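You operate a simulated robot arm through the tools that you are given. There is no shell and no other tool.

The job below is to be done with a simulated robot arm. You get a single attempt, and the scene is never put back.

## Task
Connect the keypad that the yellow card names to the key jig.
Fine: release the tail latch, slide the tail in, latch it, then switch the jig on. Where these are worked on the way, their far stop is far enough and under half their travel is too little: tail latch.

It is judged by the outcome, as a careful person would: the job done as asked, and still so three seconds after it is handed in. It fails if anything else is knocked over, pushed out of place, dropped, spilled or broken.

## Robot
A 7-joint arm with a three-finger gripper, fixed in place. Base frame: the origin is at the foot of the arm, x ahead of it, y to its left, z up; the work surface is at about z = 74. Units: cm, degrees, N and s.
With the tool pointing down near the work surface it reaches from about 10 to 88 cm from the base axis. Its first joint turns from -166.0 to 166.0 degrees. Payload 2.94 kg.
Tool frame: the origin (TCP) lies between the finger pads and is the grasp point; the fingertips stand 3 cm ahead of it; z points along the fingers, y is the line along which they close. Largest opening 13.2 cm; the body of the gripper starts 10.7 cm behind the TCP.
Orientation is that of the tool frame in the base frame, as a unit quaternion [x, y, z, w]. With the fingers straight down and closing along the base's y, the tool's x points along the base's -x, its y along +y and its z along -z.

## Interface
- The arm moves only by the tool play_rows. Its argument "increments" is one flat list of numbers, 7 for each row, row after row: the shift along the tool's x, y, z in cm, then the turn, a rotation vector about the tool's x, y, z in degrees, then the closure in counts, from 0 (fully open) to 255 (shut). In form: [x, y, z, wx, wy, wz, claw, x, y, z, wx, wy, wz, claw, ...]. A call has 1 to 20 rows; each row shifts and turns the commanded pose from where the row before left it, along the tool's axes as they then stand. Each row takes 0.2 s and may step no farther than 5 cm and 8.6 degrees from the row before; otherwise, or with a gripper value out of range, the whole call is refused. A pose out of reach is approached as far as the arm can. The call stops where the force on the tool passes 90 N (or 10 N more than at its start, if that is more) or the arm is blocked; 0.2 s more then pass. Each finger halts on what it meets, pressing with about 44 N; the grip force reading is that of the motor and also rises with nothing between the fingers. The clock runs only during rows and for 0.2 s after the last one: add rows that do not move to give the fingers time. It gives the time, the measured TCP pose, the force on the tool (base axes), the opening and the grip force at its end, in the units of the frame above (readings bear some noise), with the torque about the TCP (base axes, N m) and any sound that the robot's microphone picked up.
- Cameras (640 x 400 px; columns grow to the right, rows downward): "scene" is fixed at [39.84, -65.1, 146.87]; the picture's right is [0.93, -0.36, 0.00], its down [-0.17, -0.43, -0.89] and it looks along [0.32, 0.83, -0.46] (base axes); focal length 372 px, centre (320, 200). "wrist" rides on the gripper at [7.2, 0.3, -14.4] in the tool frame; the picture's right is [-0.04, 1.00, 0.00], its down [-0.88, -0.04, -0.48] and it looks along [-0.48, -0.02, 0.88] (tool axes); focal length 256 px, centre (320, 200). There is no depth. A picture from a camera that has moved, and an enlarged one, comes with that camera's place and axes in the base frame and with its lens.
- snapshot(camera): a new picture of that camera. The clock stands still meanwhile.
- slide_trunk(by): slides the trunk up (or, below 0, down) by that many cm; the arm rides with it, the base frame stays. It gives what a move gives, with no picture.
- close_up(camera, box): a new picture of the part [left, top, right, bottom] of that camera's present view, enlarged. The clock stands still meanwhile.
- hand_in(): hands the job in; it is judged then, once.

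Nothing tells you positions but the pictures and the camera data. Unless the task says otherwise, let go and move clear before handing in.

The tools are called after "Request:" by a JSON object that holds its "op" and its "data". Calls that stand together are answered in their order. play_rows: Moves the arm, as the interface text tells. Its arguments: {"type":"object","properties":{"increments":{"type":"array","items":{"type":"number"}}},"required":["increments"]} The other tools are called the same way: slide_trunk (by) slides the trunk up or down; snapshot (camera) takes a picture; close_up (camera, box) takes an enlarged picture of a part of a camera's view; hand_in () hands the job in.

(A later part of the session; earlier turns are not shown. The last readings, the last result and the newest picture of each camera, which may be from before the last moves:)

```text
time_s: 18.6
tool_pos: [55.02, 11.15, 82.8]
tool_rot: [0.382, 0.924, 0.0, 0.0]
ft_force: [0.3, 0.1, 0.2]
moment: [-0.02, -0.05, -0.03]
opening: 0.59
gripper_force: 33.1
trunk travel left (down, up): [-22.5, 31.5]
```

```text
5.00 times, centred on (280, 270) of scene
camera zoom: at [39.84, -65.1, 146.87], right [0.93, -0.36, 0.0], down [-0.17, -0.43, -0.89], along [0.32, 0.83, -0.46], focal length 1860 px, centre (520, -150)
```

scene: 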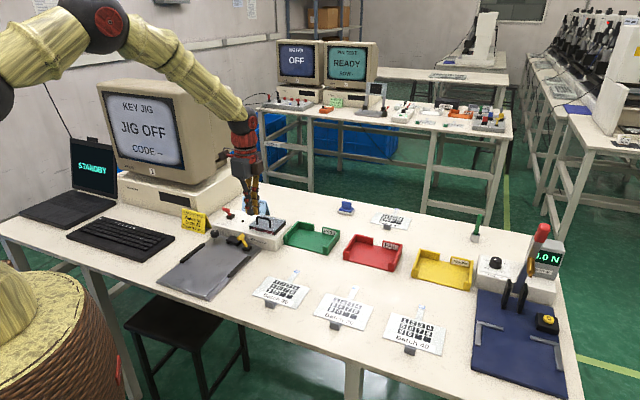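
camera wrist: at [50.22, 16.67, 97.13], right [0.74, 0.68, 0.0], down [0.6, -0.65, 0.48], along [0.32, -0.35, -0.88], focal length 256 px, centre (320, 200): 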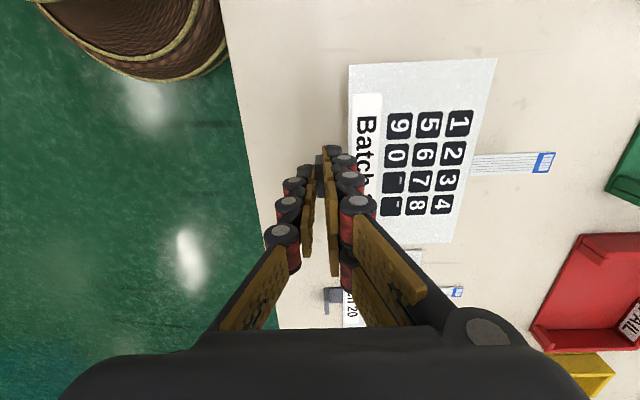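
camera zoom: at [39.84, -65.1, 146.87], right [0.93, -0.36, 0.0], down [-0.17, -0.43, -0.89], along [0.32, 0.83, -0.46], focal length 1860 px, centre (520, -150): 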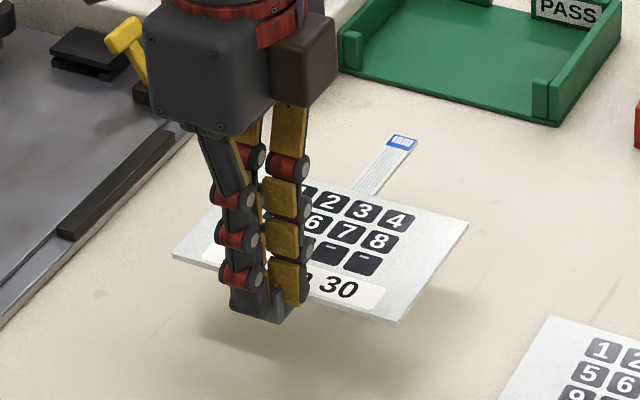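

The keypad is up, level and held firmly. I'll measure the tail tip relative to the gripper from the wrist view.

Request:
{"op": "close_up", "data": {"camera": "wrist", "box": [460, 130, 570, 200]}}

Request:
{"op": "close_up", "data": {"camera": "wrist", "box": [300, 40, 580, 250]}}

```text
5.71 times, centred on (515, 165) of wrist
camera zoom: at [50.22, 16.67, 97.13], right [0.74, 0.68, 0.0], down [0.6, -0.65, 0.48], along [0.32, -0.35, -0.88], focal length 1463 px, centre (-794, 400)
```

zoom: 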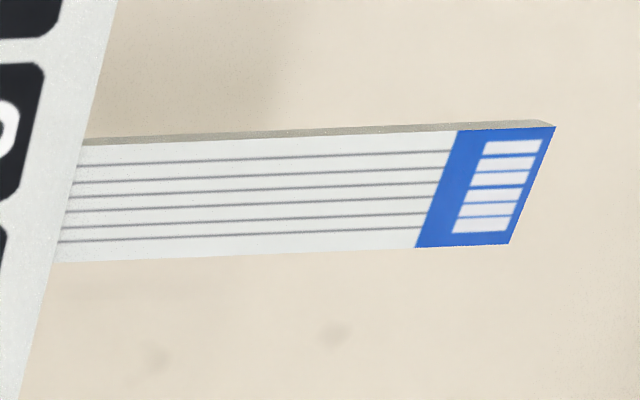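

```text
1.90 times, centred on (440, 145) of wrist
camera zoom: at [50.22, 16.67, 97.13], right [0.74, 0.68, 0.0], down [0.6, -0.65, 0.48], along [0.32, -0.35, -0.88], focal length 488 px, centre (91, 305)
```

zoom: 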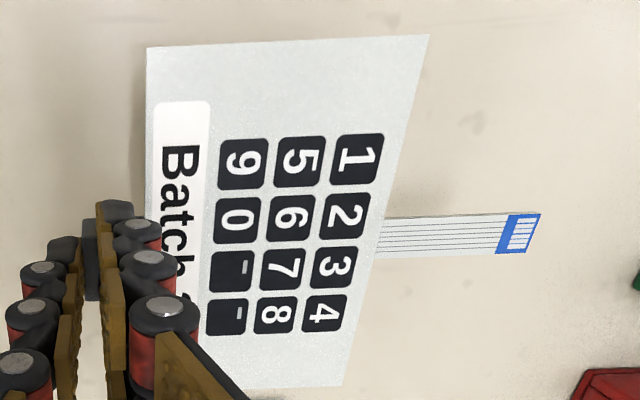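

The tail tip sits 17.2 cm ahead of the grip and 0.2 cm to the right, well aligned with the tool. I'll raise a little and carry the keypad over the jig plate, staying back so the tail clears the yellow lever.

Request:
{"op": "play_rows", "data": {"increments": [0, -1, -1.2, 0, 0, 0, 255, 0, -1.5, 0, 0, 0, 0, 255, 0, -1.5, 0, 0, 0, 0, 255, 2.6, 0, 0, 0, 0, 0, 255, 2.6, 0, 0, 0, 0, 0, 255, 2.6, 0, 0, 0, 0, 0, 255, 2.6, 0, 0, 0, 0, 0, 255, 2.6, 0, 0, 0, 0, 0, 255, 2.6, 0, 0, 0, 0, 0, 255, 2.6, 0, 0, 0, 0, 0, 255, 2.6, 0, 0, 0, 0, 0, 255, 2.6, 0, 0, 0, 0, 0, 255, 2.74, 0, 0, 0, 0, 0, 255, 0, 0, 0, 0, 0, 0, 255, 0, 0, 0, 0, 0, 0, 255]}}

Request:
{"op": "snapshot", "data": {"camera": "wrist"}}

Request:
{"op": "close_up", "data": {"camera": "scene", "box": [130, 180, 290, 310]}}

```text
time_s: 21.8
tool_pos: [33.71, 26.99, 83.95]
tool_rot: [0.383, 0.924, 0.0, 0.0]
ft_force: [0.0, 0.2, -0.8]
moment: [-0.03, 0.0, 0.03]
opening: 0.6
gripper_force: 33.3
trunk travel left (down, up): [-22.5, 31.5]
```

```text
taken
camera wrist: at [28.93, 32.24, 98.4], right [0.74, 0.68, 0.0], down [0.6, -0.65, 0.48], along [0.32, -0.35, -0.88], focal length 256 px, centre (320, 200)
```

wrist: 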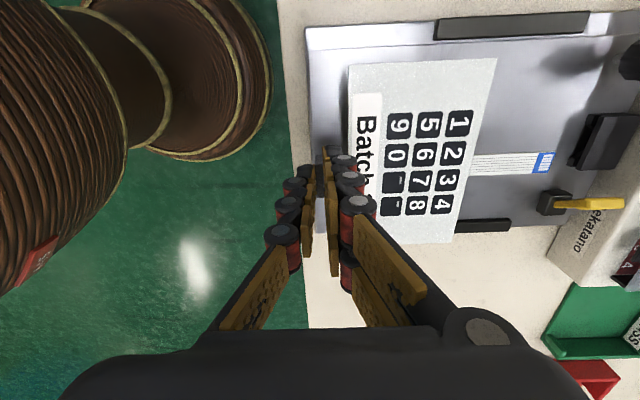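

```text
3.08 times, centred on (210, 245) of scene
camera zoom: at [39.84, -65.1, 146.87], right [0.93, -0.36, 0.0], down [-0.17, -0.43, -0.89], along [0.32, 0.83, -0.46], focal length 1144 px, centre (658, 62)
```

zoom: 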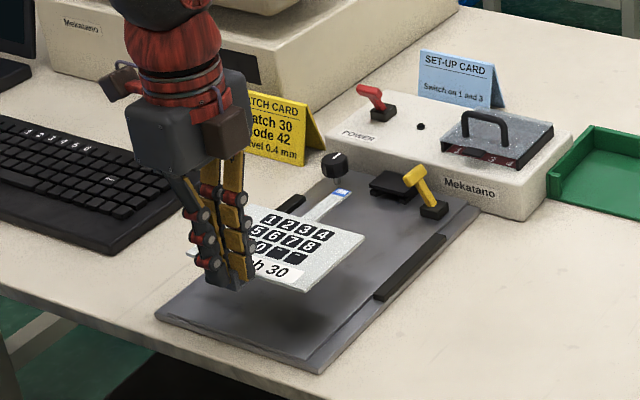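

The keypad is over the jig plate and the tail is roughly in line with the connector. I'll zoom in to check the lateral alignment before lowering.

Request:
{"op": "close_up", "data": {"camera": "wrist", "box": [460, 90, 640, 220]}}

Request:
{"op": "close_up", "data": {"camera": "scene", "box": [195, 215, 265, 265]}}

```text
3.08 times, centred on (550, 155) of wrist
camera zoom: at [28.93, 32.24, 98.4], right [0.74, 0.68, 0.0], down [0.6, -0.65, 0.48], along [0.32, -0.35, -0.88], focal length 788 px, centre (-388, 338)
```

zoom: 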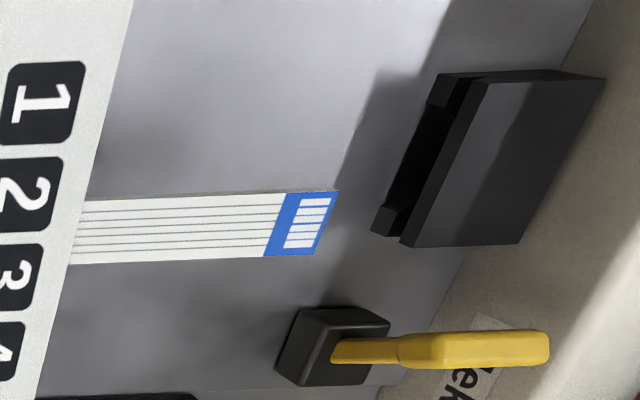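

```text
8.00 times, centred on (230, 240) of scene
camera zoom: at [39.84, -65.1, 146.87], right [0.93, -0.36, 0.0], down [-0.17, -0.43, -0.89], along [0.32, 0.83, -0.46], focal length 2975 px, centre (1040, -120)
```

zoom: 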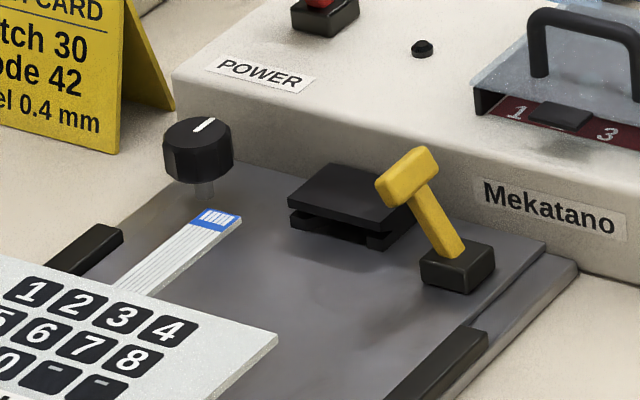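

Alignment looks close. I'll lower toward the plate, leaving a small gap.

Request:
{"op": "play_rows", "data": {"increments": [0, 0, 1.2, 0, 0, 0, 255, 0, 0, 1.2, 0, 0, 0, 255, 0, 0, 1.0, 0, 0, 0, 255, 0, 0, 0.6, 0, 0, 0, 255, 0, 0, 0, 0, 0, 0, 255]}}

Request:
{"op": "close_up", "data": {"camera": "wrist", "box": [460, 90, 640, 220]}}

Request:
{"op": "close_up", "data": {"camera": "scene", "box": [160, 215, 260, 285]}}

```text
time_s: 23.0
tool_pos: [33.82, 27.03, 79.87]
tool_rot: [0.383, 0.924, 0.0, 0.0]
ft_force: [-0.6, -0.5, 0.3]
moment: [0.0, -0.01, -0.01]
opening: 0.61
gripper_force: 33.4
trunk travel left (down, up): [-22.5, 31.5]
```

```text
3.08 times, centred on (550, 155) of wrist
camera zoom: at [28.98, 32.34, 94.33], right [0.74, 0.68, 0.0], down [0.6, -0.65, 0.48], along [0.32, -0.35, -0.88], focal length 788 px, centre (-388, 338)
```

zoom: 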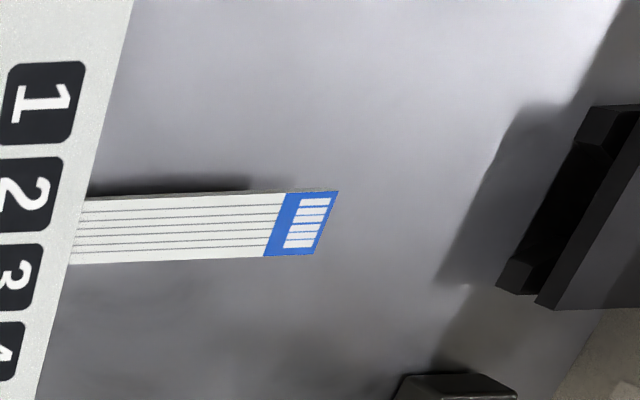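

```text
5.71 times, centred on (210, 250) of scene
camera zoom: at [39.84, -65.1, 146.87], right [0.93, -0.36, 0.0], down [-0.17, -0.43, -0.89], along [0.32, 0.83, -0.46], focal length 2125 px, centre (949, -86)
```

zoom: 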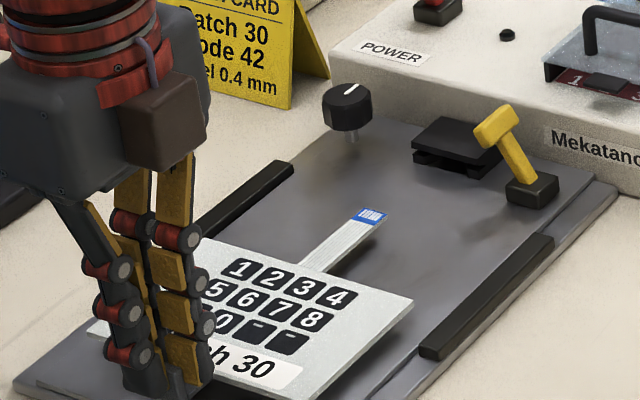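

Request:
{"op": "play_rows", "data": {"increments": [0, 0, 0.2, 0, 0, 0, 255, 0, 0, 0.2, 0, 0, 0, 255, 0, 0, 0.2, 0, 0, 0, 255, 0, 0, 0, 0, 0, 0, 255]}}

Request:
{"op": "close_up", "data": {"camera": "scene", "box": [160, 235, 250, 295]}}

Request:
{"op": "snapshot", "data": {"camera": "wrist"}}

```text
time_s: 24.0
tool_pos: [33.62, 27.04, 79.41]
tool_rot: [0.383, 0.924, 0.0, 0.001]
ft_force: [0.4, -1.0, 0.2]
moment: [-0.04, 0.04, -0.05]
opening: 0.57
gripper_force: 33.1
trunk travel left (down, up): [-22.5, 31.5]
```

```text
6.67 times, centred on (205, 265) of scene
camera zoom: at [39.84, -65.1, 146.87], right [0.93, -0.36, 0.0], down [-0.17, -0.43, -0.89], along [0.32, 0.83, -0.46], focal length 2480 px, centre (1087, -233)
```

zoom: 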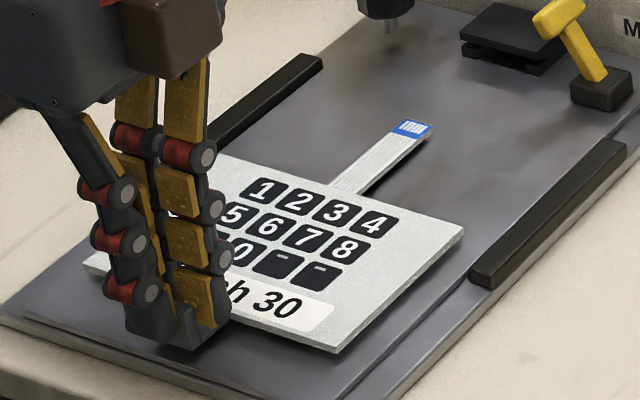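

```text
taken
camera wrist: at [28.96, 32.35, 93.75], right [0.74, 0.68, 0.0], down [0.6, -0.65, 0.48], along [0.32, -0.35, -0.88], focal length 256 px, centre (320, 200)
```

wrist: 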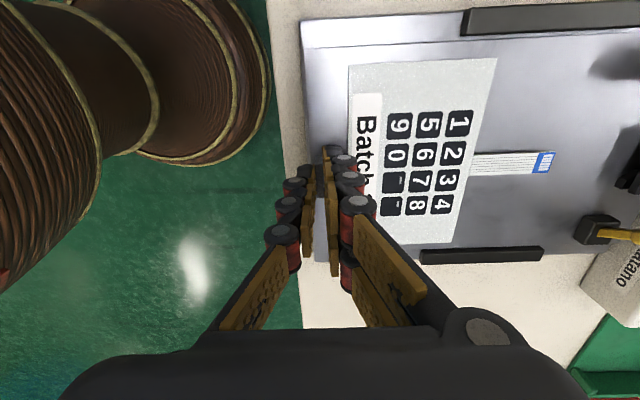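

Request:
{"op": "play_rows", "data": {"increments": [0, 0, 0.15, 0, 0, 0, 255, 0, 0, 0, 0, 0, 0, 255]}}

Request:
{"op": "play_rows", "data": {"increments": [0, 0, 0.15, 0, 0, 0, 255, 0, 0, 0, 0, 0, 0, 255]}}

Request:
{"op": "play_rows", "data": {"increments": [0, 0, 0.1, 0, 0, 0, 255, 0, 0, 0, 0, 0, 0, 255]}}

Request:
{"op": "close_up", "data": {"camera": "scene", "box": [160, 235, 250, 295]}}

```text
time_s: 24.6
tool_pos: [33.71, 27.03, 79.2]
tool_rot: [0.383, 0.924, 0.0, 0.0]
ft_force: [-0.6, -0.1, -0.3]
moment: [0.02, 0.05, 0.0]
opening: 0.6
gripper_force: 33.8
trunk travel left (down, up): [-22.5, 31.5]
```

```text
time_s: 25.2
tool_pos: [33.72, 26.88, 79.0]
tool_rot: [0.382, 0.924, 0.0, 0.0]
ft_force: [-0.4, -0.5, -0.7]
moment: [-0.01, 0.01, 0.0]
opening: 0.6
gripper_force: 32.8
trunk travel left (down, up): [-22.5, 31.5]
```

```text
time_s: 25.8
tool_pos: [33.69, 27.06, 79.09]
tool_rot: [0.383, 0.924, 0.0, 0.0]
ft_force: [0.1, -0.2, 0.2]
moment: [0.04, -0.01, 0.0]
opening: 0.6
gripper_force: 32.8
trunk travel left (down, up): [-22.5, 31.5]
```

```text
6.67 times, centred on (205, 265) of scene
camera zoom: at [39.84, -65.1, 146.87], right [0.93, -0.36, 0.0], down [-0.17, -0.43, -0.89], along [0.32, 0.83, -0.46], focal length 2480 px, centre (1087, -233)
```

zoom: 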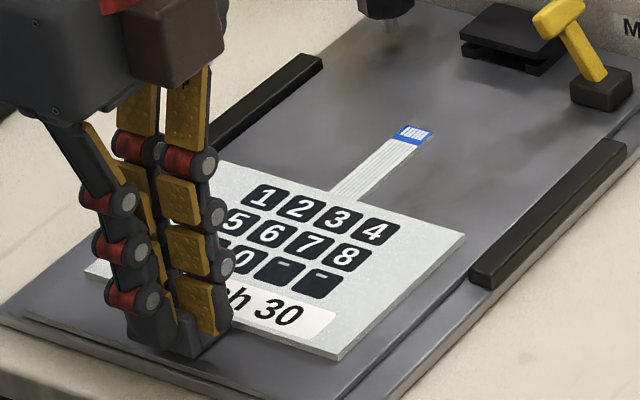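

Request:
{"op": "play_rows", "data": {"increments": [0, 0, 0.1, 0, 0, 0, 255, 0, 0, 0, 0, 0, 0, 255]}}

Request:
{"op": "play_rows", "data": {"increments": [0, 0, 0.1, 0, 0, 0, 255, 0, 0, 0, 0, 0, 0, 255]}}

Request:
{"op": "play_rows", "data": {"increments": [0, 0, 0.1, 0, 0, 0, 255, 0, 0, 0, 0, 0, 0, 255]}}

Request:
{"op": "close_up", "data": {"camera": "scene", "box": [160, 235, 250, 295]}}

```text
time_s: 26.4
tool_pos: [33.74, 26.94, 78.99]
tool_rot: [0.382, 0.924, 0.0, 0.001]
ft_force: [-2.3, -1.1, 10.6]
moment: [-0.01, 0.04, -0.01]
opening: 0.63
gripper_force: 32.8
trunk travel left (down, up): [-22.5, 31.5]
```

```text
time_s: 27.0
tool_pos: [33.81, 27.0, 78.81]
tool_rot: [0.381, 0.924, 0.001, 0.001]
ft_force: [-3.5, -1.8, 28.5]
moment: [-0.03, 0.07, 0.02]
opening: 0.58
gripper_force: 32.6
trunk travel left (down, up): [-22.5, 31.5]
```

```text
time_s: 27.6
tool_pos: [33.81, 27.08, 78.68]
tool_rot: [0.382, 0.924, 0.001, 0.0]
ft_force: [-1.1, -0.2, 28.5]
moment: [0.02, 0.04, 0.01]
opening: 0.61
gripper_force: 33.8
trunk travel left (down, up): [-22.5, 31.5]
```

```text
6.67 times, centred on (205, 265) of scene
camera zoom: at [39.84, -65.1, 146.87], right [0.93, -0.36, 0.0], down [-0.17, -0.43, -0.89], along [0.32, 0.83, -0.46], focal length 2480 px, centre (1087, -233)
```

zoom: 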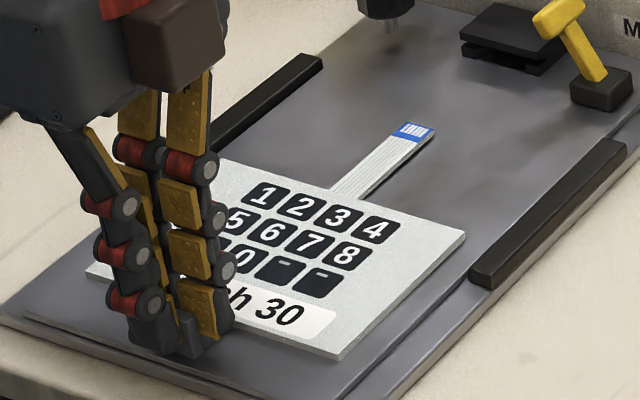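

The keypad has touched down on the plate. I'll ease the downward force, then slide forward until the tail is just short of the connector.

Request:
{"op": "play_rows", "data": {"increments": [0, 0, -0.12, 0, 0, 0, 255, 0, 0, 0, 0, 0, 0, 255]}}

Request:
{"op": "play_rows", "data": {"increments": [0, 0.8, 0, 0, 0, 0, 255, 0, 0.8, 0, 0, 0, 0, 255, 0, 0.8, 0, 0, 0, 0, 255, 0, 0.8, 0, 0, 0, 0, 255, 0, 0.6, 0, 0, 0, 0, 255, 0, 0, 0, 0, 0, 0, 255]}}

Request:
{"op": "close_up", "data": {"camera": "wrist", "box": [480, 100, 640, 220]}}

Request:
{"op": "close_up", "data": {"camera": "scene", "box": [200, 215, 260, 255]}}

Request:
{"op": "snapshot", "data": {"camera": "wrist"}}

```text
time_s: 28.2
tool_pos: [33.77, 26.96, 78.83]
tool_rot: [0.383, 0.924, 0.001, 0.0]
ft_force: [2.3, 1.6, 12.6]
moment: [0.04, -0.11, 0.0]
opening: 0.59
gripper_force: 33.3
trunk travel left (down, up): [-22.5, 31.5]
```

```text
time_s: 29.6
tool_pos: [36.44, 29.57, 78.73]
tool_rot: [0.382, 0.924, -0.001, 0.0]
ft_force: [-2.3, -2.2, 6.8]
moment: [-0.03, 0.07, 0.01]
opening: 0.62
gripper_force: 33.1
trunk travel left (down, up): [-22.5, 31.5]
```

```text
3.33 times, centred on (560, 160) of wrist
camera zoom: at [31.63, 35.0, 93.13], right [0.74, 0.68, 0.0], down [0.59, -0.65, 0.48], along [0.32, -0.35, -0.88], focal length 853 px, centre (-480, 333)
```

zoom: 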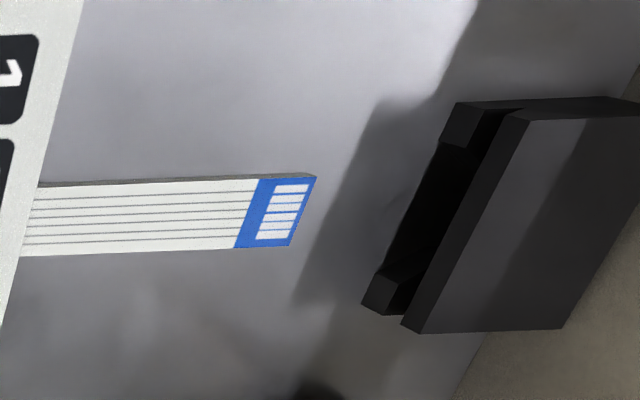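

```text
10.00 times, centred on (230, 235) of scene
camera zoom: at [39.84, -65.1, 146.87], right [0.93, -0.36, 0.0], down [-0.17, -0.43, -0.89], along [0.32, 0.83, -0.46], focal length 3719 px, centre (1220, -150)
```

zoom: 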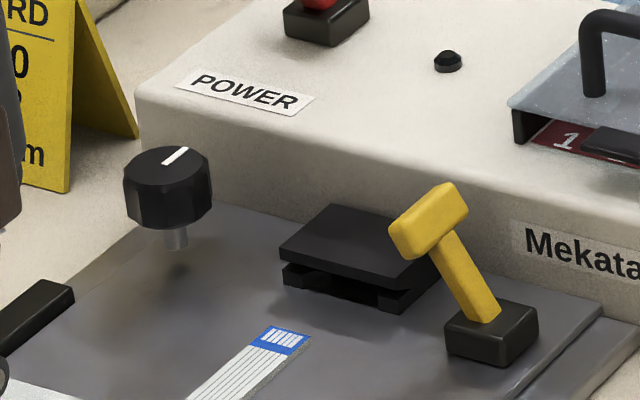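

```text
taken
camera wrist: at [31.63, 35.0, 93.13], right [0.74, 0.68, 0.0], down [0.59, -0.65, 0.48], along [0.32, -0.35, -0.88], focal length 256 px, centre (320, 200)
```

wrist: 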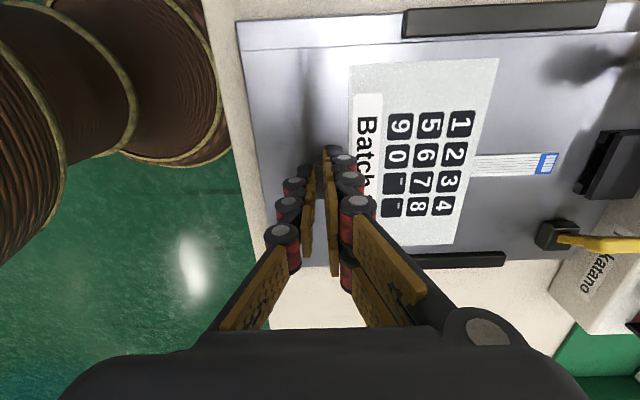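

I'll zoom closer on the connector mouth and the tail to judge the lateral offset.

Request:
{"op": "close_up", "data": {"camera": "wrist", "box": [530, 115, 640, 185]}}

Request:
{"op": "close_up", "data": {"camera": "scene", "box": [215, 230, 250, 255]}}

```text
5.71 times, centred on (585, 150) of wrist
camera zoom: at [31.63, 35.0, 93.13], right [0.74, 0.68, 0.0], down [0.59, -0.65, 0.48], along [0.32, -0.35, -0.88], focal length 1463 px, centre (-1194, 486)
```

zoom: 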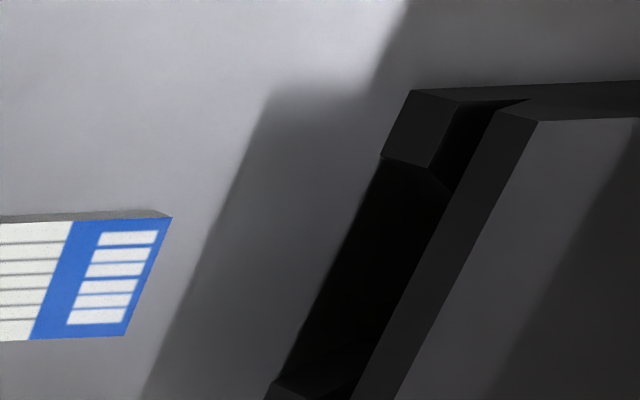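

```text
16.00 times, centred on (232, 242) of scene
camera zoom: at [39.84, -65.1, 146.87], right [0.93, -0.36, 0.0], down [-0.17, -0.43, -0.89], along [0.32, 0.83, -0.46], focal length 5951 px, centre (1720, -480)
```

zoom: 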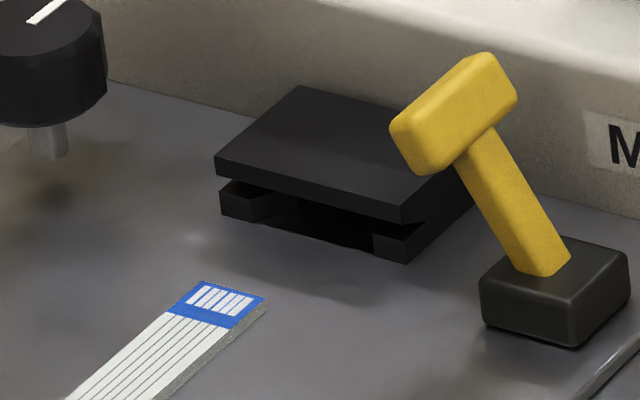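

The estimates agree that the tail needs to go about 0.1 cm to the right, with the mouth about 2.5 cm ahead. I'll correct that and slide up to the mouth.

Request:
{"op": "play_rows", "data": {"increments": [-0.1, 0.5, 0, 0, 0, 0, 255, 0, 0.5, 0, 0, 0, 0, 255, 0, 0.5, 0, 0, 0, 0, 255, 0, 0.5, 0, 0, 0, 0, 255, 0, 0.2, 0, 0, 0, 0, 255, 0, 0, 0, 0, 0, 0, 255]}}

Request:
{"op": "close_up", "data": {"camera": "wrist", "box": [490, 110, 620, 190]}}

Request:
{"op": "close_up", "data": {"camera": "scene", "box": [210, 225, 250, 255]}}

```text
time_s: 31.0
tool_pos: [38.07, 31.17, 78.81]
tool_rot: [0.382, 0.924, 0.0, 0.0]
ft_force: [-0.6, 0.6, -0.5]
moment: [0.0, 0.01, 0.0]
opening: 0.6
gripper_force: 33.0
trunk travel left (down, up): [-22.5, 31.5]
```

```text
4.92 times, centred on (555, 150) of wrist
camera zoom: at [33.26, 36.53, 93.15], right [0.74, 0.68, 0.0], down [0.59, -0.65, 0.48], along [0.32, -0.35, -0.88], focal length 1260 px, centre (-837, 446)
```

zoom: 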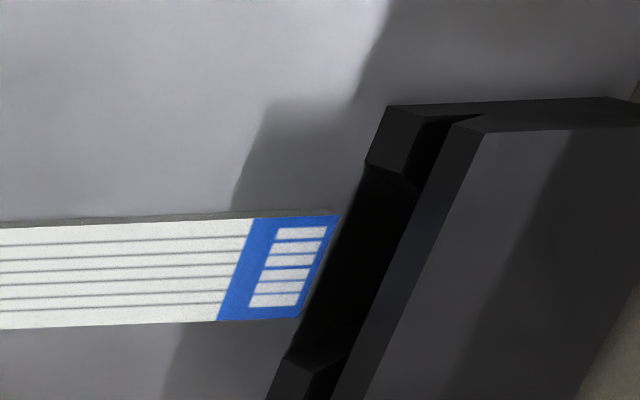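

```text
13.33 times, centred on (230, 240) of scene
camera zoom: at [39.84, -65.1, 146.87], right [0.93, -0.36, 0.0], down [-0.17, -0.43, -0.89], along [0.32, 0.83, -0.46], focal length 4959 px, centre (1520, -333)
```

zoom: 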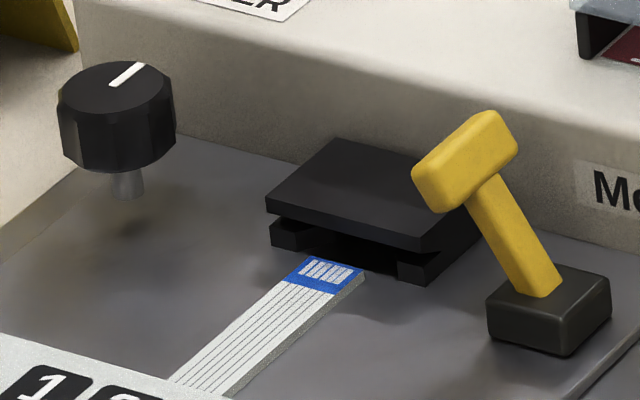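

The tail is centred at the mouth. I'll slide it in slowly.

Request:
{"op": "play_rows", "data": {"increments": [0, 0.25, 0, 0, 0, 0, 255, 0, 0.25, 0, 0, 0, 0, 255, 0, 0.25, 0, 0, 0, 0, 255, 0, 0.25, 0, 0, 0, 0, 255, 0, 0, 0, 0, 0, 0, 255]}}

Request:
{"op": "close_up", "data": {"camera": "wrist", "box": [490, 110, 620, 190]}}

Request:
{"op": "close_up", "data": {"camera": "scene", "box": [210, 225, 250, 255]}}

```text
time_s: 32.2
tool_pos: [38.74, 31.76, 78.8]
tool_rot: [0.383, 0.924, -0.001, 0.0]
ft_force: [-0.3, 0.1, 0.6]
moment: [0.01, -0.01, 0.0]
opening: 0.61
gripper_force: 33.3
trunk travel left (down, up): [-22.5, 31.5]
```

```text
4.92 times, centred on (555, 150) of wrist
camera zoom: at [33.99, 37.22, 93.16], right [0.74, 0.68, 0.0], down [0.6, -0.65, 0.48], along [0.32, -0.35, -0.88], focal length 1260 px, centre (-837, 446)
```

zoom: 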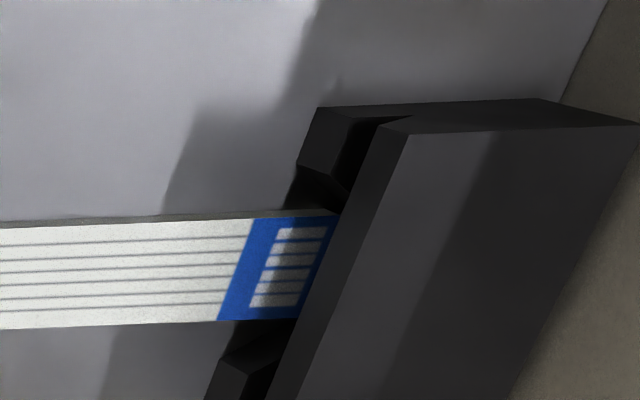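

```text
13.33 times, centred on (230, 240) of scene
camera zoom: at [39.84, -65.1, 146.87], right [0.93, -0.36, 0.0], down [-0.17, -0.43, -0.89], along [0.32, 0.83, -0.46], focal length 4959 px, centre (1520, -333)
```

zoom: 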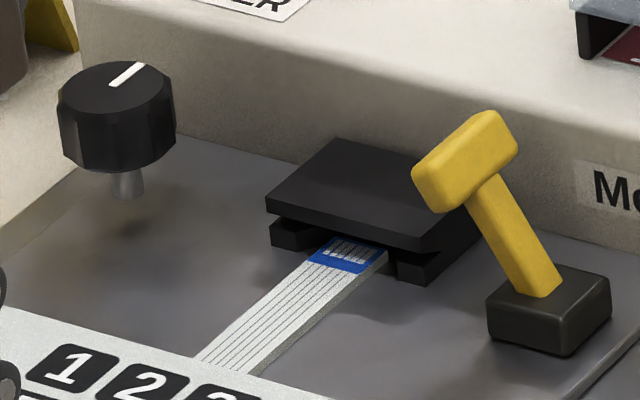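

The tail has entered without resistance. I'll keep sliding in short steps and watch for a stop.

Request:
{"op": "play_rows", "data": {"increments": [0, 0.2, 0, 0, 0, 0, 255, 0, 0.2, 0, 0, 0, 0, 255, 0, 0.2, 0, 0, 0, 0, 255, 0, 0, 0, 0, 0, 0, 255]}}

Request:
{"op": "close_up", "data": {"camera": "wrist", "box": [490, 110, 620, 190]}}

Request:
{"op": "close_up", "data": {"camera": "scene", "box": [210, 225, 250, 255]}}

```text
time_s: 33.2
tool_pos: [39.13, 32.3, 78.78]
tool_rot: [0.382, 0.924, 0.0, 0.0]
ft_force: [0.2, -0.3, 0.1]
moment: [-0.01, -0.03, -0.01]
opening: 0.6
gripper_force: 33.7
trunk travel left (down, up): [-22.5, 31.5]
```

```text
4.92 times, centred on (555, 150) of wrist
camera zoom: at [34.39, 37.64, 93.16], right [0.74, 0.68, 0.0], down [0.6, -0.65, 0.48], along [0.32, -0.35, -0.88], focal length 1260 px, centre (-837, 446)
```

zoom: 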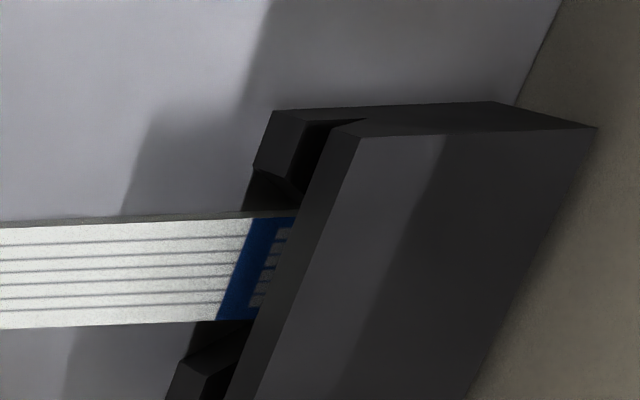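

```text
13.33 times, centred on (230, 240) of scene
camera zoom: at [39.84, -65.1, 146.87], right [0.93, -0.36, 0.0], down [-0.17, -0.43, -0.89], along [0.32, 0.83, -0.46], focal length 4959 px, centre (1520, -333)
```

zoom: 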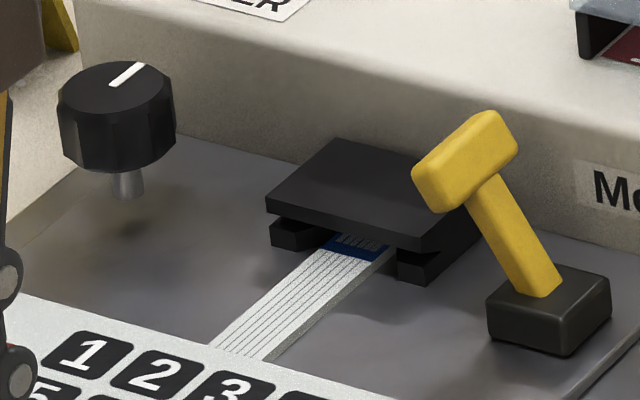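

Request:
{"op": "play_rows", "data": {"increments": [0, 0.2, 0, 0, 0, 0, 255, 0, 0.2, 0, 0, 0, 0, 255, 0, 0, 0, 0, 0, 0, 255]}}

Request:
{"op": "play_rows", "data": {"increments": [0, 0.15, 0, 0, 0, 0, 255, 0, 0.15, 0, 0, 0, 0, 255, 0, 0, 0, 0, 0, 0, 255]}}

Request:
{"op": "close_up", "data": {"camera": "wrist", "box": [490, 110, 620, 190]}}

Request:
{"op": "close_up", "data": {"camera": "scene", "box": [210, 225, 250, 255]}}

```text
time_s: 34.0
tool_pos: [39.38, 32.5, 78.78]
tool_rot: [0.382, 0.924, 0.0, 0.001]
ft_force: [0.4, -0.2, 0.0]
moment: [-0.01, 0.0, -0.02]
opening: 0.6
gripper_force: 33.4
trunk travel left (down, up): [-22.5, 31.5]
```

```text
time_s: 34.8
tool_pos: [39.6, 32.77, 78.69]
tool_rot: [0.381, 0.925, 0.0, 0.0]
ft_force: [-0.3, -0.6, -0.5]
moment: [0.0, 0.03, -0.01]
opening: 0.58
gripper_force: 33.1
trunk travel left (down, up): [-22.5, 31.5]
```

```text
4.92 times, centred on (555, 150) of wrist
camera zoom: at [34.85, 38.13, 93.15], right [0.74, 0.68, 0.0], down [0.6, -0.65, 0.48], along [0.32, -0.35, -0.88], focal length 1260 px, centre (-837, 446)
```

zoom: 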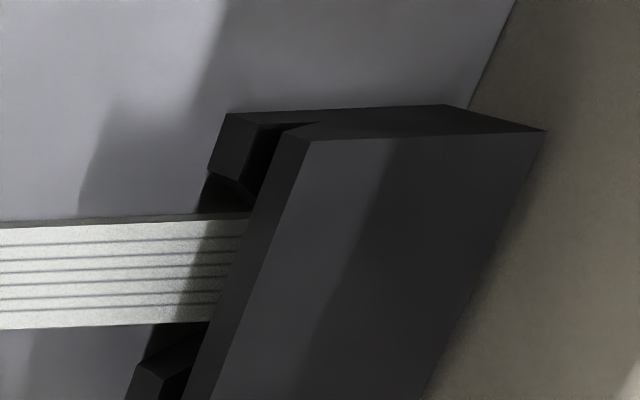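

```text
13.33 times, centred on (230, 240) of scene
camera zoom: at [39.84, -65.1, 146.87], right [0.93, -0.36, 0.0], down [-0.17, -0.43, -0.89], along [0.32, 0.83, -0.46], focal length 4959 px, centre (1520, -333)
```

zoom: 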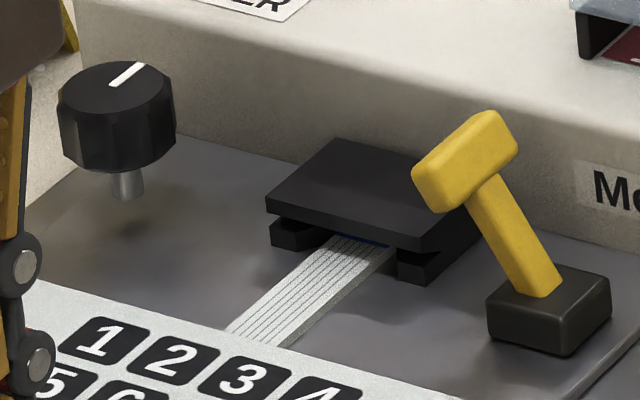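

Still no resistance at about 2 cm in. I'll continue in small steps until it bottoms out.

Request:
{"op": "play_rows", "data": {"increments": [0, 0.15, 0, 0, 0, 0, 255, 0, 0, 0, 0, 0, 0, 255]}}

Request:
{"op": "play_rows", "data": {"increments": [0, 0.15, 0, 0, 0, 0, 255, 0, 0, 0, 0, 0, 0, 255]}}

Request:
{"op": "play_rows", "data": {"increments": [0, 0.15, 0, 0, 0, 0, 255, 0, 0, 0, 0, 0, 0, 255]}}

Request:
{"op": "close_up", "data": {"camera": "wrist", "box": [450, 90, 620, 210]}}

Request:
{"op": "close_up", "data": {"camera": "scene", "box": [190, 215, 260, 265]}}

```text
time_s: 35.4
tool_pos: [39.83, 32.81, 78.78]
tool_rot: [0.382, 0.924, 0.0, 0.0]
ft_force: [-1.0, -1.1, -0.6]
moment: [-0.02, -0.02, -0.03]
opening: 0.58
gripper_force: 33.5
trunk travel left (down, up): [-22.5, 31.5]
```

```text
time_s: 36.0
tool_pos: [39.74, 32.99, 78.79]
tool_rot: [0.383, 0.924, 0.001, 0.0]
ft_force: [-0.4, -0.9, -0.4]
moment: [0.0, 0.0, -0.02]
opening: 0.61
gripper_force: 33.6
trunk travel left (down, up): [-22.5, 31.5]
```

```text
time_s: 36.6
tool_pos: [39.84, 33.0, 78.68]
tool_rot: [0.383, 0.924, 0.0, -0.001]
ft_force: [-4.7, -6.9, 3.6]
moment: [-0.15, 0.07, -0.01]
opening: 0.6
gripper_force: 33.0
trunk travel left (down, up): [-22.5, 31.5]
```

```text
3.33 times, centred on (535, 150) of wrist
camera zoom: at [35.08, 38.38, 93.13], right [0.74, 0.68, 0.0], down [0.6, -0.65, 0.48], along [0.32, -0.35, -0.88], focal length 853 px, centre (-397, 367)
```

zoom: 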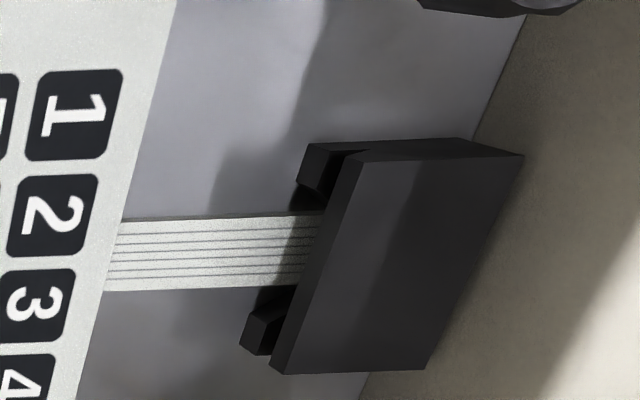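

```text
8.00 times, centred on (225, 240) of scene
camera zoom: at [39.84, -65.1, 146.87], right [0.93, -0.36, 0.0], down [-0.17, -0.43, -0.89], along [0.32, 0.83, -0.46], focal length 2975 px, centre (1080, -120)
```

zoom: 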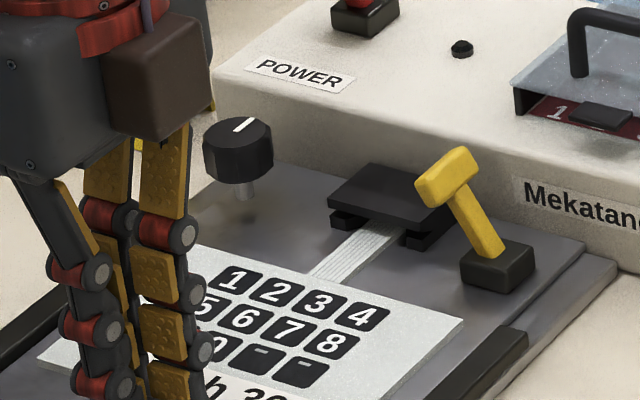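

The force along the axis rose to about 8 N, so it's likely bottoming out. One more small nudge will confirm it's seated.

Request:
{"op": "play_rows", "data": {"increments": [0, 0.1, 0, 0, 0, 0, 255, 0, 0, 0, 0, 0, 0, 255]}}

Request:
{"op": "close_up", "data": {"camera": "wrist", "box": [450, 90, 620, 210]}}

Request:
{"op": "snapshot", "data": {"camera": "scene"}}

```text
time_s: 37.2
tool_pos: [39.9, 32.98, 78.67]
tool_rot: [0.382, 0.924, -0.001, 0.001]
ft_force: [-13.0, -10.9, 4.4]
moment: [-0.18, 0.26, -0.08]
opening: 0.59
gripper_force: 33.4
trunk travel left (down, up): [-22.5, 31.5]
```

```text
3.33 times, centred on (535, 150) of wrist
camera zoom: at [35.1, 38.4, 93.13], right [0.74, 0.68, 0.0], down [0.6, -0.65, 0.48], along [0.32, -0.35, -0.88], focal length 853 px, centre (-397, 367)
```

zoom: 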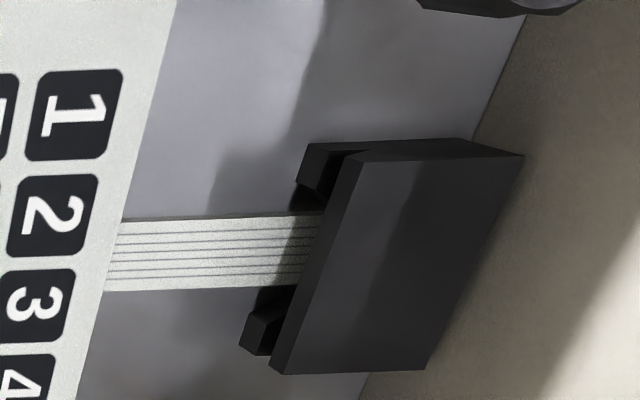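

```text
taken
```

scene: 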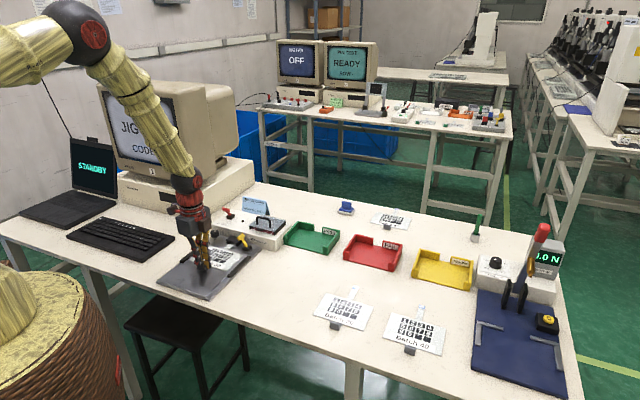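

The force climbed to 17 N over 0.1 cm, so the tail is fully seated. I'll ease off the push, open the fingers slightly and rise straight up.

Request:
{"op": "play_rows", "data": {"increments": [0, -0.1, 0, 0, 0, 0, 255, 0, 0, 0, 0, 0, 0, 230, 0, 0, 0, 0, 0, 0, 230, 0, 0, 0, 0, 0, 0, 230]}}

Request:
{"op": "close_up", "data": {"camera": "wrist", "box": [260, 90, 420, 210]}}

```text
time_s: 38.2
tool_pos: [39.98, 33.11, 78.79]
tool_rot: [0.382, 0.924, 0.0, 0.0]
ft_force: [0.4, -0.4, -0.3]
moment: [-0.01, -0.02, 0.0]
opening: 1.28
gripper_force: 0.2
trunk travel left (down, up): [-22.5, 31.5]
```

```text
3.33 times, centred on (340, 150) of wrist
camera zoom: at [35.21, 38.47, 93.15], right [0.74, 0.68, 0.0], down [0.59, -0.65, 0.48], along [0.32, -0.35, -0.88], focal length 853 px, centre (253, 367)
```

zoom: 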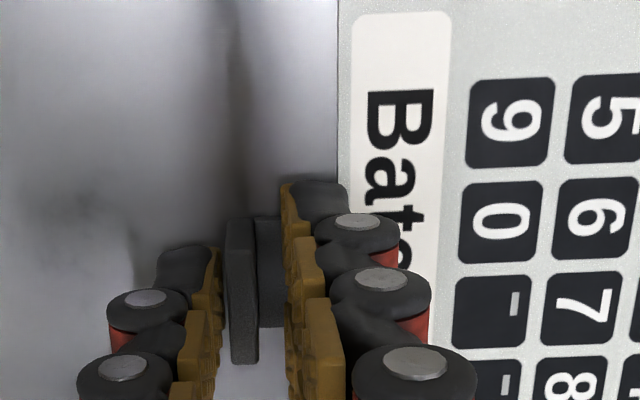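

The keypad is released with its tail in. I'll rise clear, look at the jig, then move above the left side of the yellow lever with the fingers shut.

Request:
{"op": "play_rows", "data": {"increments": [0, 0, -1, 0, 0, 0, 230, 0, 0, -2, 0, 0, 0, 230, 0, 0, -4, 0, 0, 0, 230, 0, 0, -5, 0, 0, 0, 255, 0, 3.5, 0, 0, 0, 0, 255, 0, 3.5, 0, 0, 0, 0, 255, 0, 3.5, 0, 0, 0, 0, 255, 0, 3.38, 0, 0, 0, 0, 255, 0, 0, 0, 0, 0, 0, 255]}}

Request:
{"op": "snapshot", "data": {"camera": "wrist"}}

Request:
{"op": "close_up", "data": {"camera": "scene", "box": [160, 190, 280, 290]}}

```text
time_s: 40.2
tool_pos: [49.79, 43.01, 90.84]
tool_rot: [0.381, 0.924, 0.001, 0.0]
ft_force: [0.6, -0.4, 0.6]
moment: [-0.02, -0.01, -0.02]
opening: 0.0
gripper_force: 28.3
trunk travel left (down, up): [-22.5, 31.5]
```

```text
taken
camera wrist: at [45.0, 48.33, 105.19], right [0.74, 0.68, 0.0], down [0.6, -0.65, 0.48], along [0.32, -0.35, -0.88], focal length 256 px, centre (320, 200)
```

wrist: 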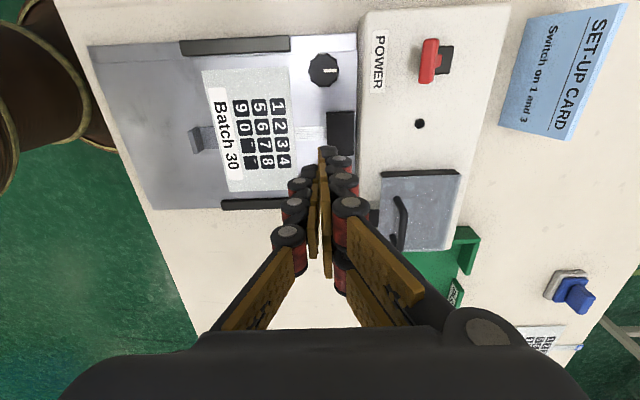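

```text
4.00 times, centred on (220, 240) of scene
camera zoom: at [39.84, -65.1, 146.87], right [0.93, -0.36, 0.0], down [-0.17, -0.43, -0.89], along [0.32, 0.83, -0.46], focal length 1488 px, centre (720, 40)
```

zoom: 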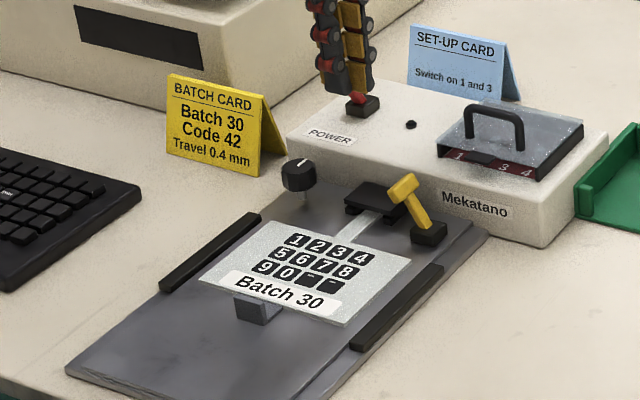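

The keypad sits squarely on the plate with its tail in the connector. Next I'll come down left of the yellow lever, above the connector, and push the lever right to latch.

Request:
{"op": "play_rows", "data": {"increments": [0, 0, 3, 0, 0, 0, 255, 0, 0, 3, 0, 0, 0, 255, 0, 0, 1.5, 0, 0, 0, 255, 0, 0, 1.0, 0, 0, 0, 255, 0, 0, 0, 0, 0, 0, 255]}}

Request:
{"op": "snapshot", "data": {"camera": "wrist"}}

Request:
{"op": "close_up", "data": {"camera": "scene", "box": [200, 190, 280, 250]}}

```text
time_s: 41.4
tool_pos: [49.82, 42.99, 82.17]
tool_rot: [0.382, 0.924, 0.0, 0.0]
ft_force: [0.3, -0.7, 0.3]
moment: [0.02, 0.01, -0.03]
opening: 0.01
gripper_force: 28.8
trunk travel left (down, up): [-22.5, 31.5]
```

```text
taken
camera wrist: at [45.03, 48.35, 96.6], right [0.74, 0.68, 0.0], down [0.6, -0.65, 0.48], along [0.32, -0.35, -0.88], focal length 256 px, centre (320, 200)
```

wrist: 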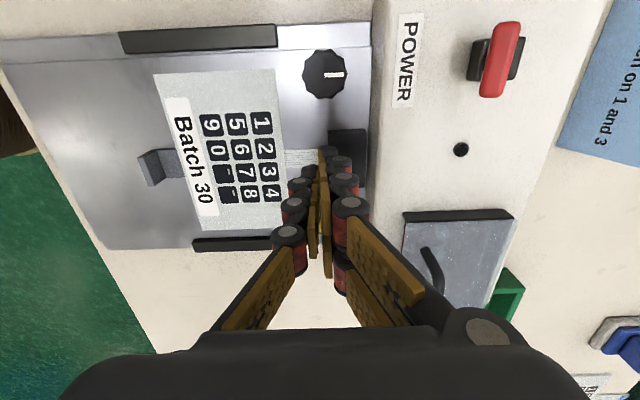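

```text
6.67 times, centred on (240, 220) of scene
camera zoom: at [39.84, -65.1, 146.87], right [0.93, -0.36, 0.0], down [-0.17, -0.43, -0.89], along [0.32, 0.83, -0.46], focal length 2480 px, centre (853, 67)
```

zoom: 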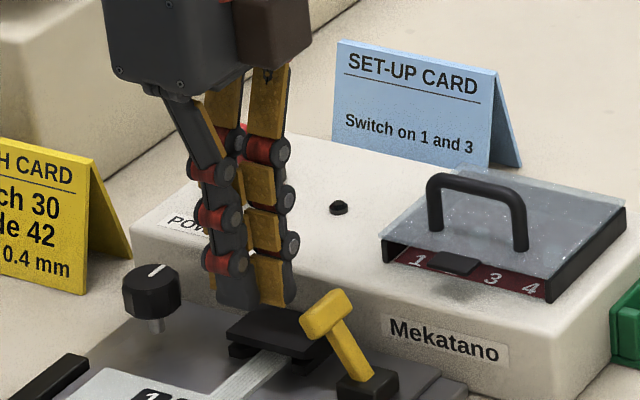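

Request:
{"op": "play_rows", "data": {"increments": [0, 0, 0.8, 0, 0, 0, 255, -0.6, 0, 0, 0, 0, 0, 255, -0.6, 0, 0, 0, 0, 0, 255, -0.6, 0, 0, 0, 0, 0, 255, -0.6, 0, 0, 0, 0, 0, 255, 0, 0, 0, 0, 0, 0, 255]}}

Request:
{"op": "close_up", "data": {"camera": "scene", "box": [200, 190, 280, 250]}}

```text
time_s: 42.8
tool_pos: [51.38, 41.26, 81.54]
tool_rot: [0.381, 0.924, 0.0, 0.0]
ft_force: [0.3, 0.2, 1.3]
moment: [0.03, -0.01, -0.02]
opening: 0.0
gripper_force: 28.9
trunk travel left (down, up): [-22.5, 31.5]
```

```text
6.67 times, centred on (240, 220) of scene
camera zoom: at [39.84, -65.1, 146.87], right [0.93, -0.36, 0.0], down [-0.17, -0.43, -0.89], along [0.32, 0.83, -0.46], focal length 2480 px, centre (853, 67)
```

zoom: 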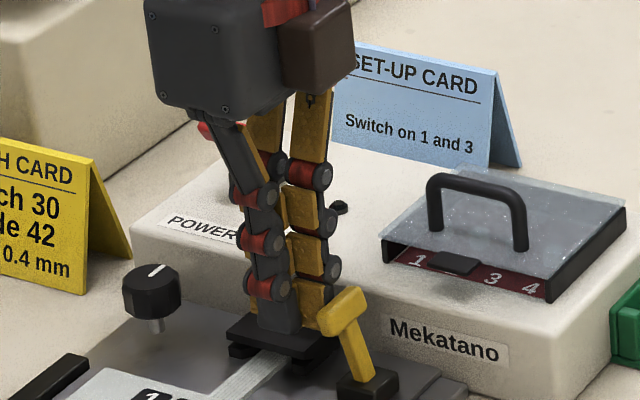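

Request:
{"op": "play_rows", "data": {"increments": [-0.5, 0, 0, 0, 0, 0, 255, -0.5, 0, 0, 0, 0, 0, 255, -0.5, 0, 0, 0, 0, 0, 255, 0, 0, 0, 0, 0, 0, 255]}}

Request:
{"op": "close_up", "data": {"camera": "scene", "box": [200, 190, 280, 250]}}

Request:
{"op": "snapshot", "data": {"camera": "wrist"}}

```text
time_s: 43.8
tool_pos: [52.63, 40.03, 81.44]
tool_rot: [0.381, 0.924, 0.0, 0.001]
ft_force: [-0.9, -0.2, 0.4]
moment: [-0.02, 0.02, 0.0]
opening: 0.0
gripper_force: 29.1
trunk travel left (down, up): [-22.5, 31.5]
```

```text
6.67 times, centred on (240, 220) of scene
camera zoom: at [39.84, -65.1, 146.87], right [0.93, -0.36, 0.0], down [-0.17, -0.43, -0.89], along [0.32, 0.83, -0.46], focal length 2480 px, centre (853, 67)
```

zoom: 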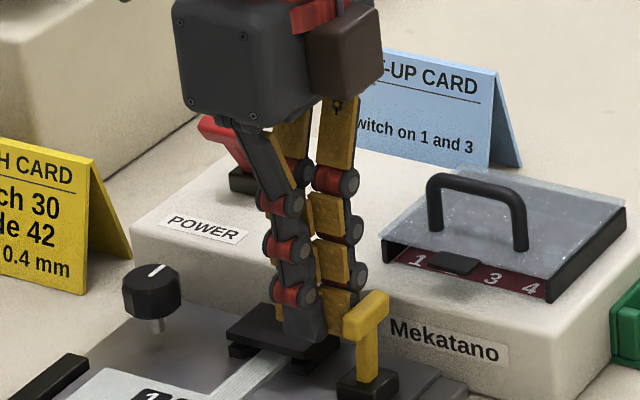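

```text
taken
camera wrist: at [47.76, 45.53, 95.83], right [0.74, 0.68, 0.0], down [0.6, -0.65, 0.48], along [0.32, -0.35, -0.88], focal length 256 px, centre (320, 200)
```

wrist: 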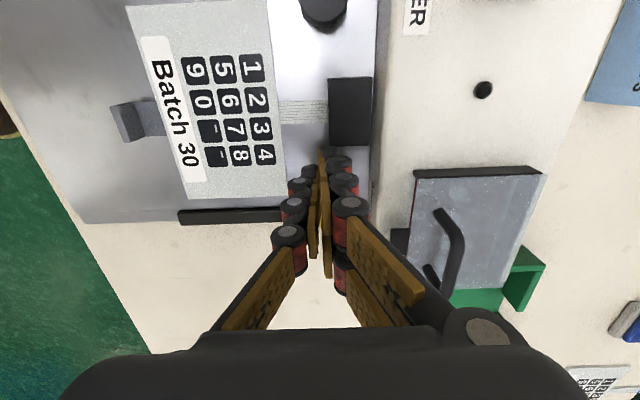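

The lever is upright. I'll push on to the right.

Request:
{"op": "play_rows", "data": {"increments": [-0.4, 0, 0, 0, 0, 0, 255, -0.4, 0, 0, 0, 0, 0, 255, -0.3, 0, 0, 0, 0, 0, 255, 0, 0, 0, 0, 0, 0, 255]}}

Request:
{"op": "close_up", "data": {"camera": "scene", "box": [200, 190, 280, 250]}}

```text
time_s: 44.8
tool_pos: [53.33, 39.48, 81.51]
tool_rot: [0.383, 0.924, 0.0, 0.0]
ft_force: [-0.1, 0.4, -0.3]
moment: [-0.03, 0.0, -0.01]
opening: 0.0
gripper_force: 29.0
trunk travel left (down, up): [-22.5, 31.5]
```

```text
6.67 times, centred on (240, 220) of scene
camera zoom: at [39.84, -65.1, 146.87], right [0.93, -0.36, 0.0], down [-0.17, -0.43, -0.89], along [0.32, 0.83, -0.46], focal length 2480 px, centre (853, 67)
```

zoom: 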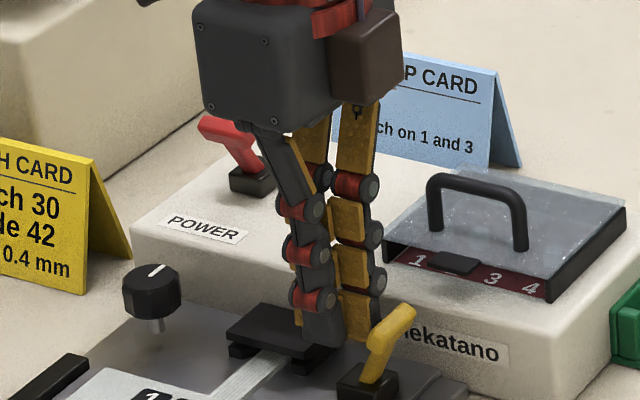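

Request:
{"op": "play_rows", "data": {"increments": [-0.3, 0, 0, 0, 0, 0, 255, 0, 0, 0, 0, 0, 0, 255]}}

Request:
{"op": "play_rows", "data": {"increments": [-0.3, 0, 0, 0, 0, 0, 255, 0, 0, 0, 0, 0, 0, 255]}}

Request:
{"op": "close_up", "data": {"camera": "scene", "box": [200, 190, 280, 250]}}

```text
time_s: 45.4
tool_pos: [53.58, 39.17, 81.39]
tool_rot: [0.381, 0.924, 0.0, 0.0]
ft_force: [-1.3, 1.1, 0.0]
moment: [0.03, 0.03, 0.02]
opening: 0.0
gripper_force: 29.1
trunk travel left (down, up): [-22.5, 31.5]
```

```text
time_s: 46.0
tool_pos: [53.69, 39.1, 81.51]
tool_rot: [0.382, 0.924, 0.0, 0.0]
ft_force: [-12.5, 14.6, 2.4]
moment: [0.31, 0.33, 0.08]
opening: 0.0
gripper_force: 28.3
trunk travel left (down, up): [-22.5, 31.5]
```

```text
6.67 times, centred on (240, 220) of scene
camera zoom: at [39.84, -65.1, 146.87], right [0.93, -0.36, 0.0], down [-0.17, -0.43, -0.89], along [0.32, 0.83, -0.46], focal length 2480 px, centre (853, 67)
```

zoom: 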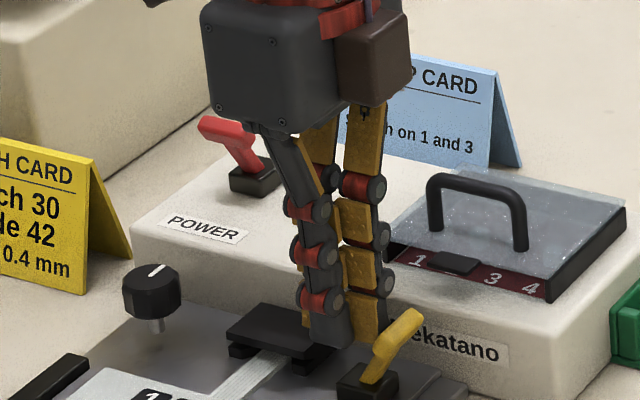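

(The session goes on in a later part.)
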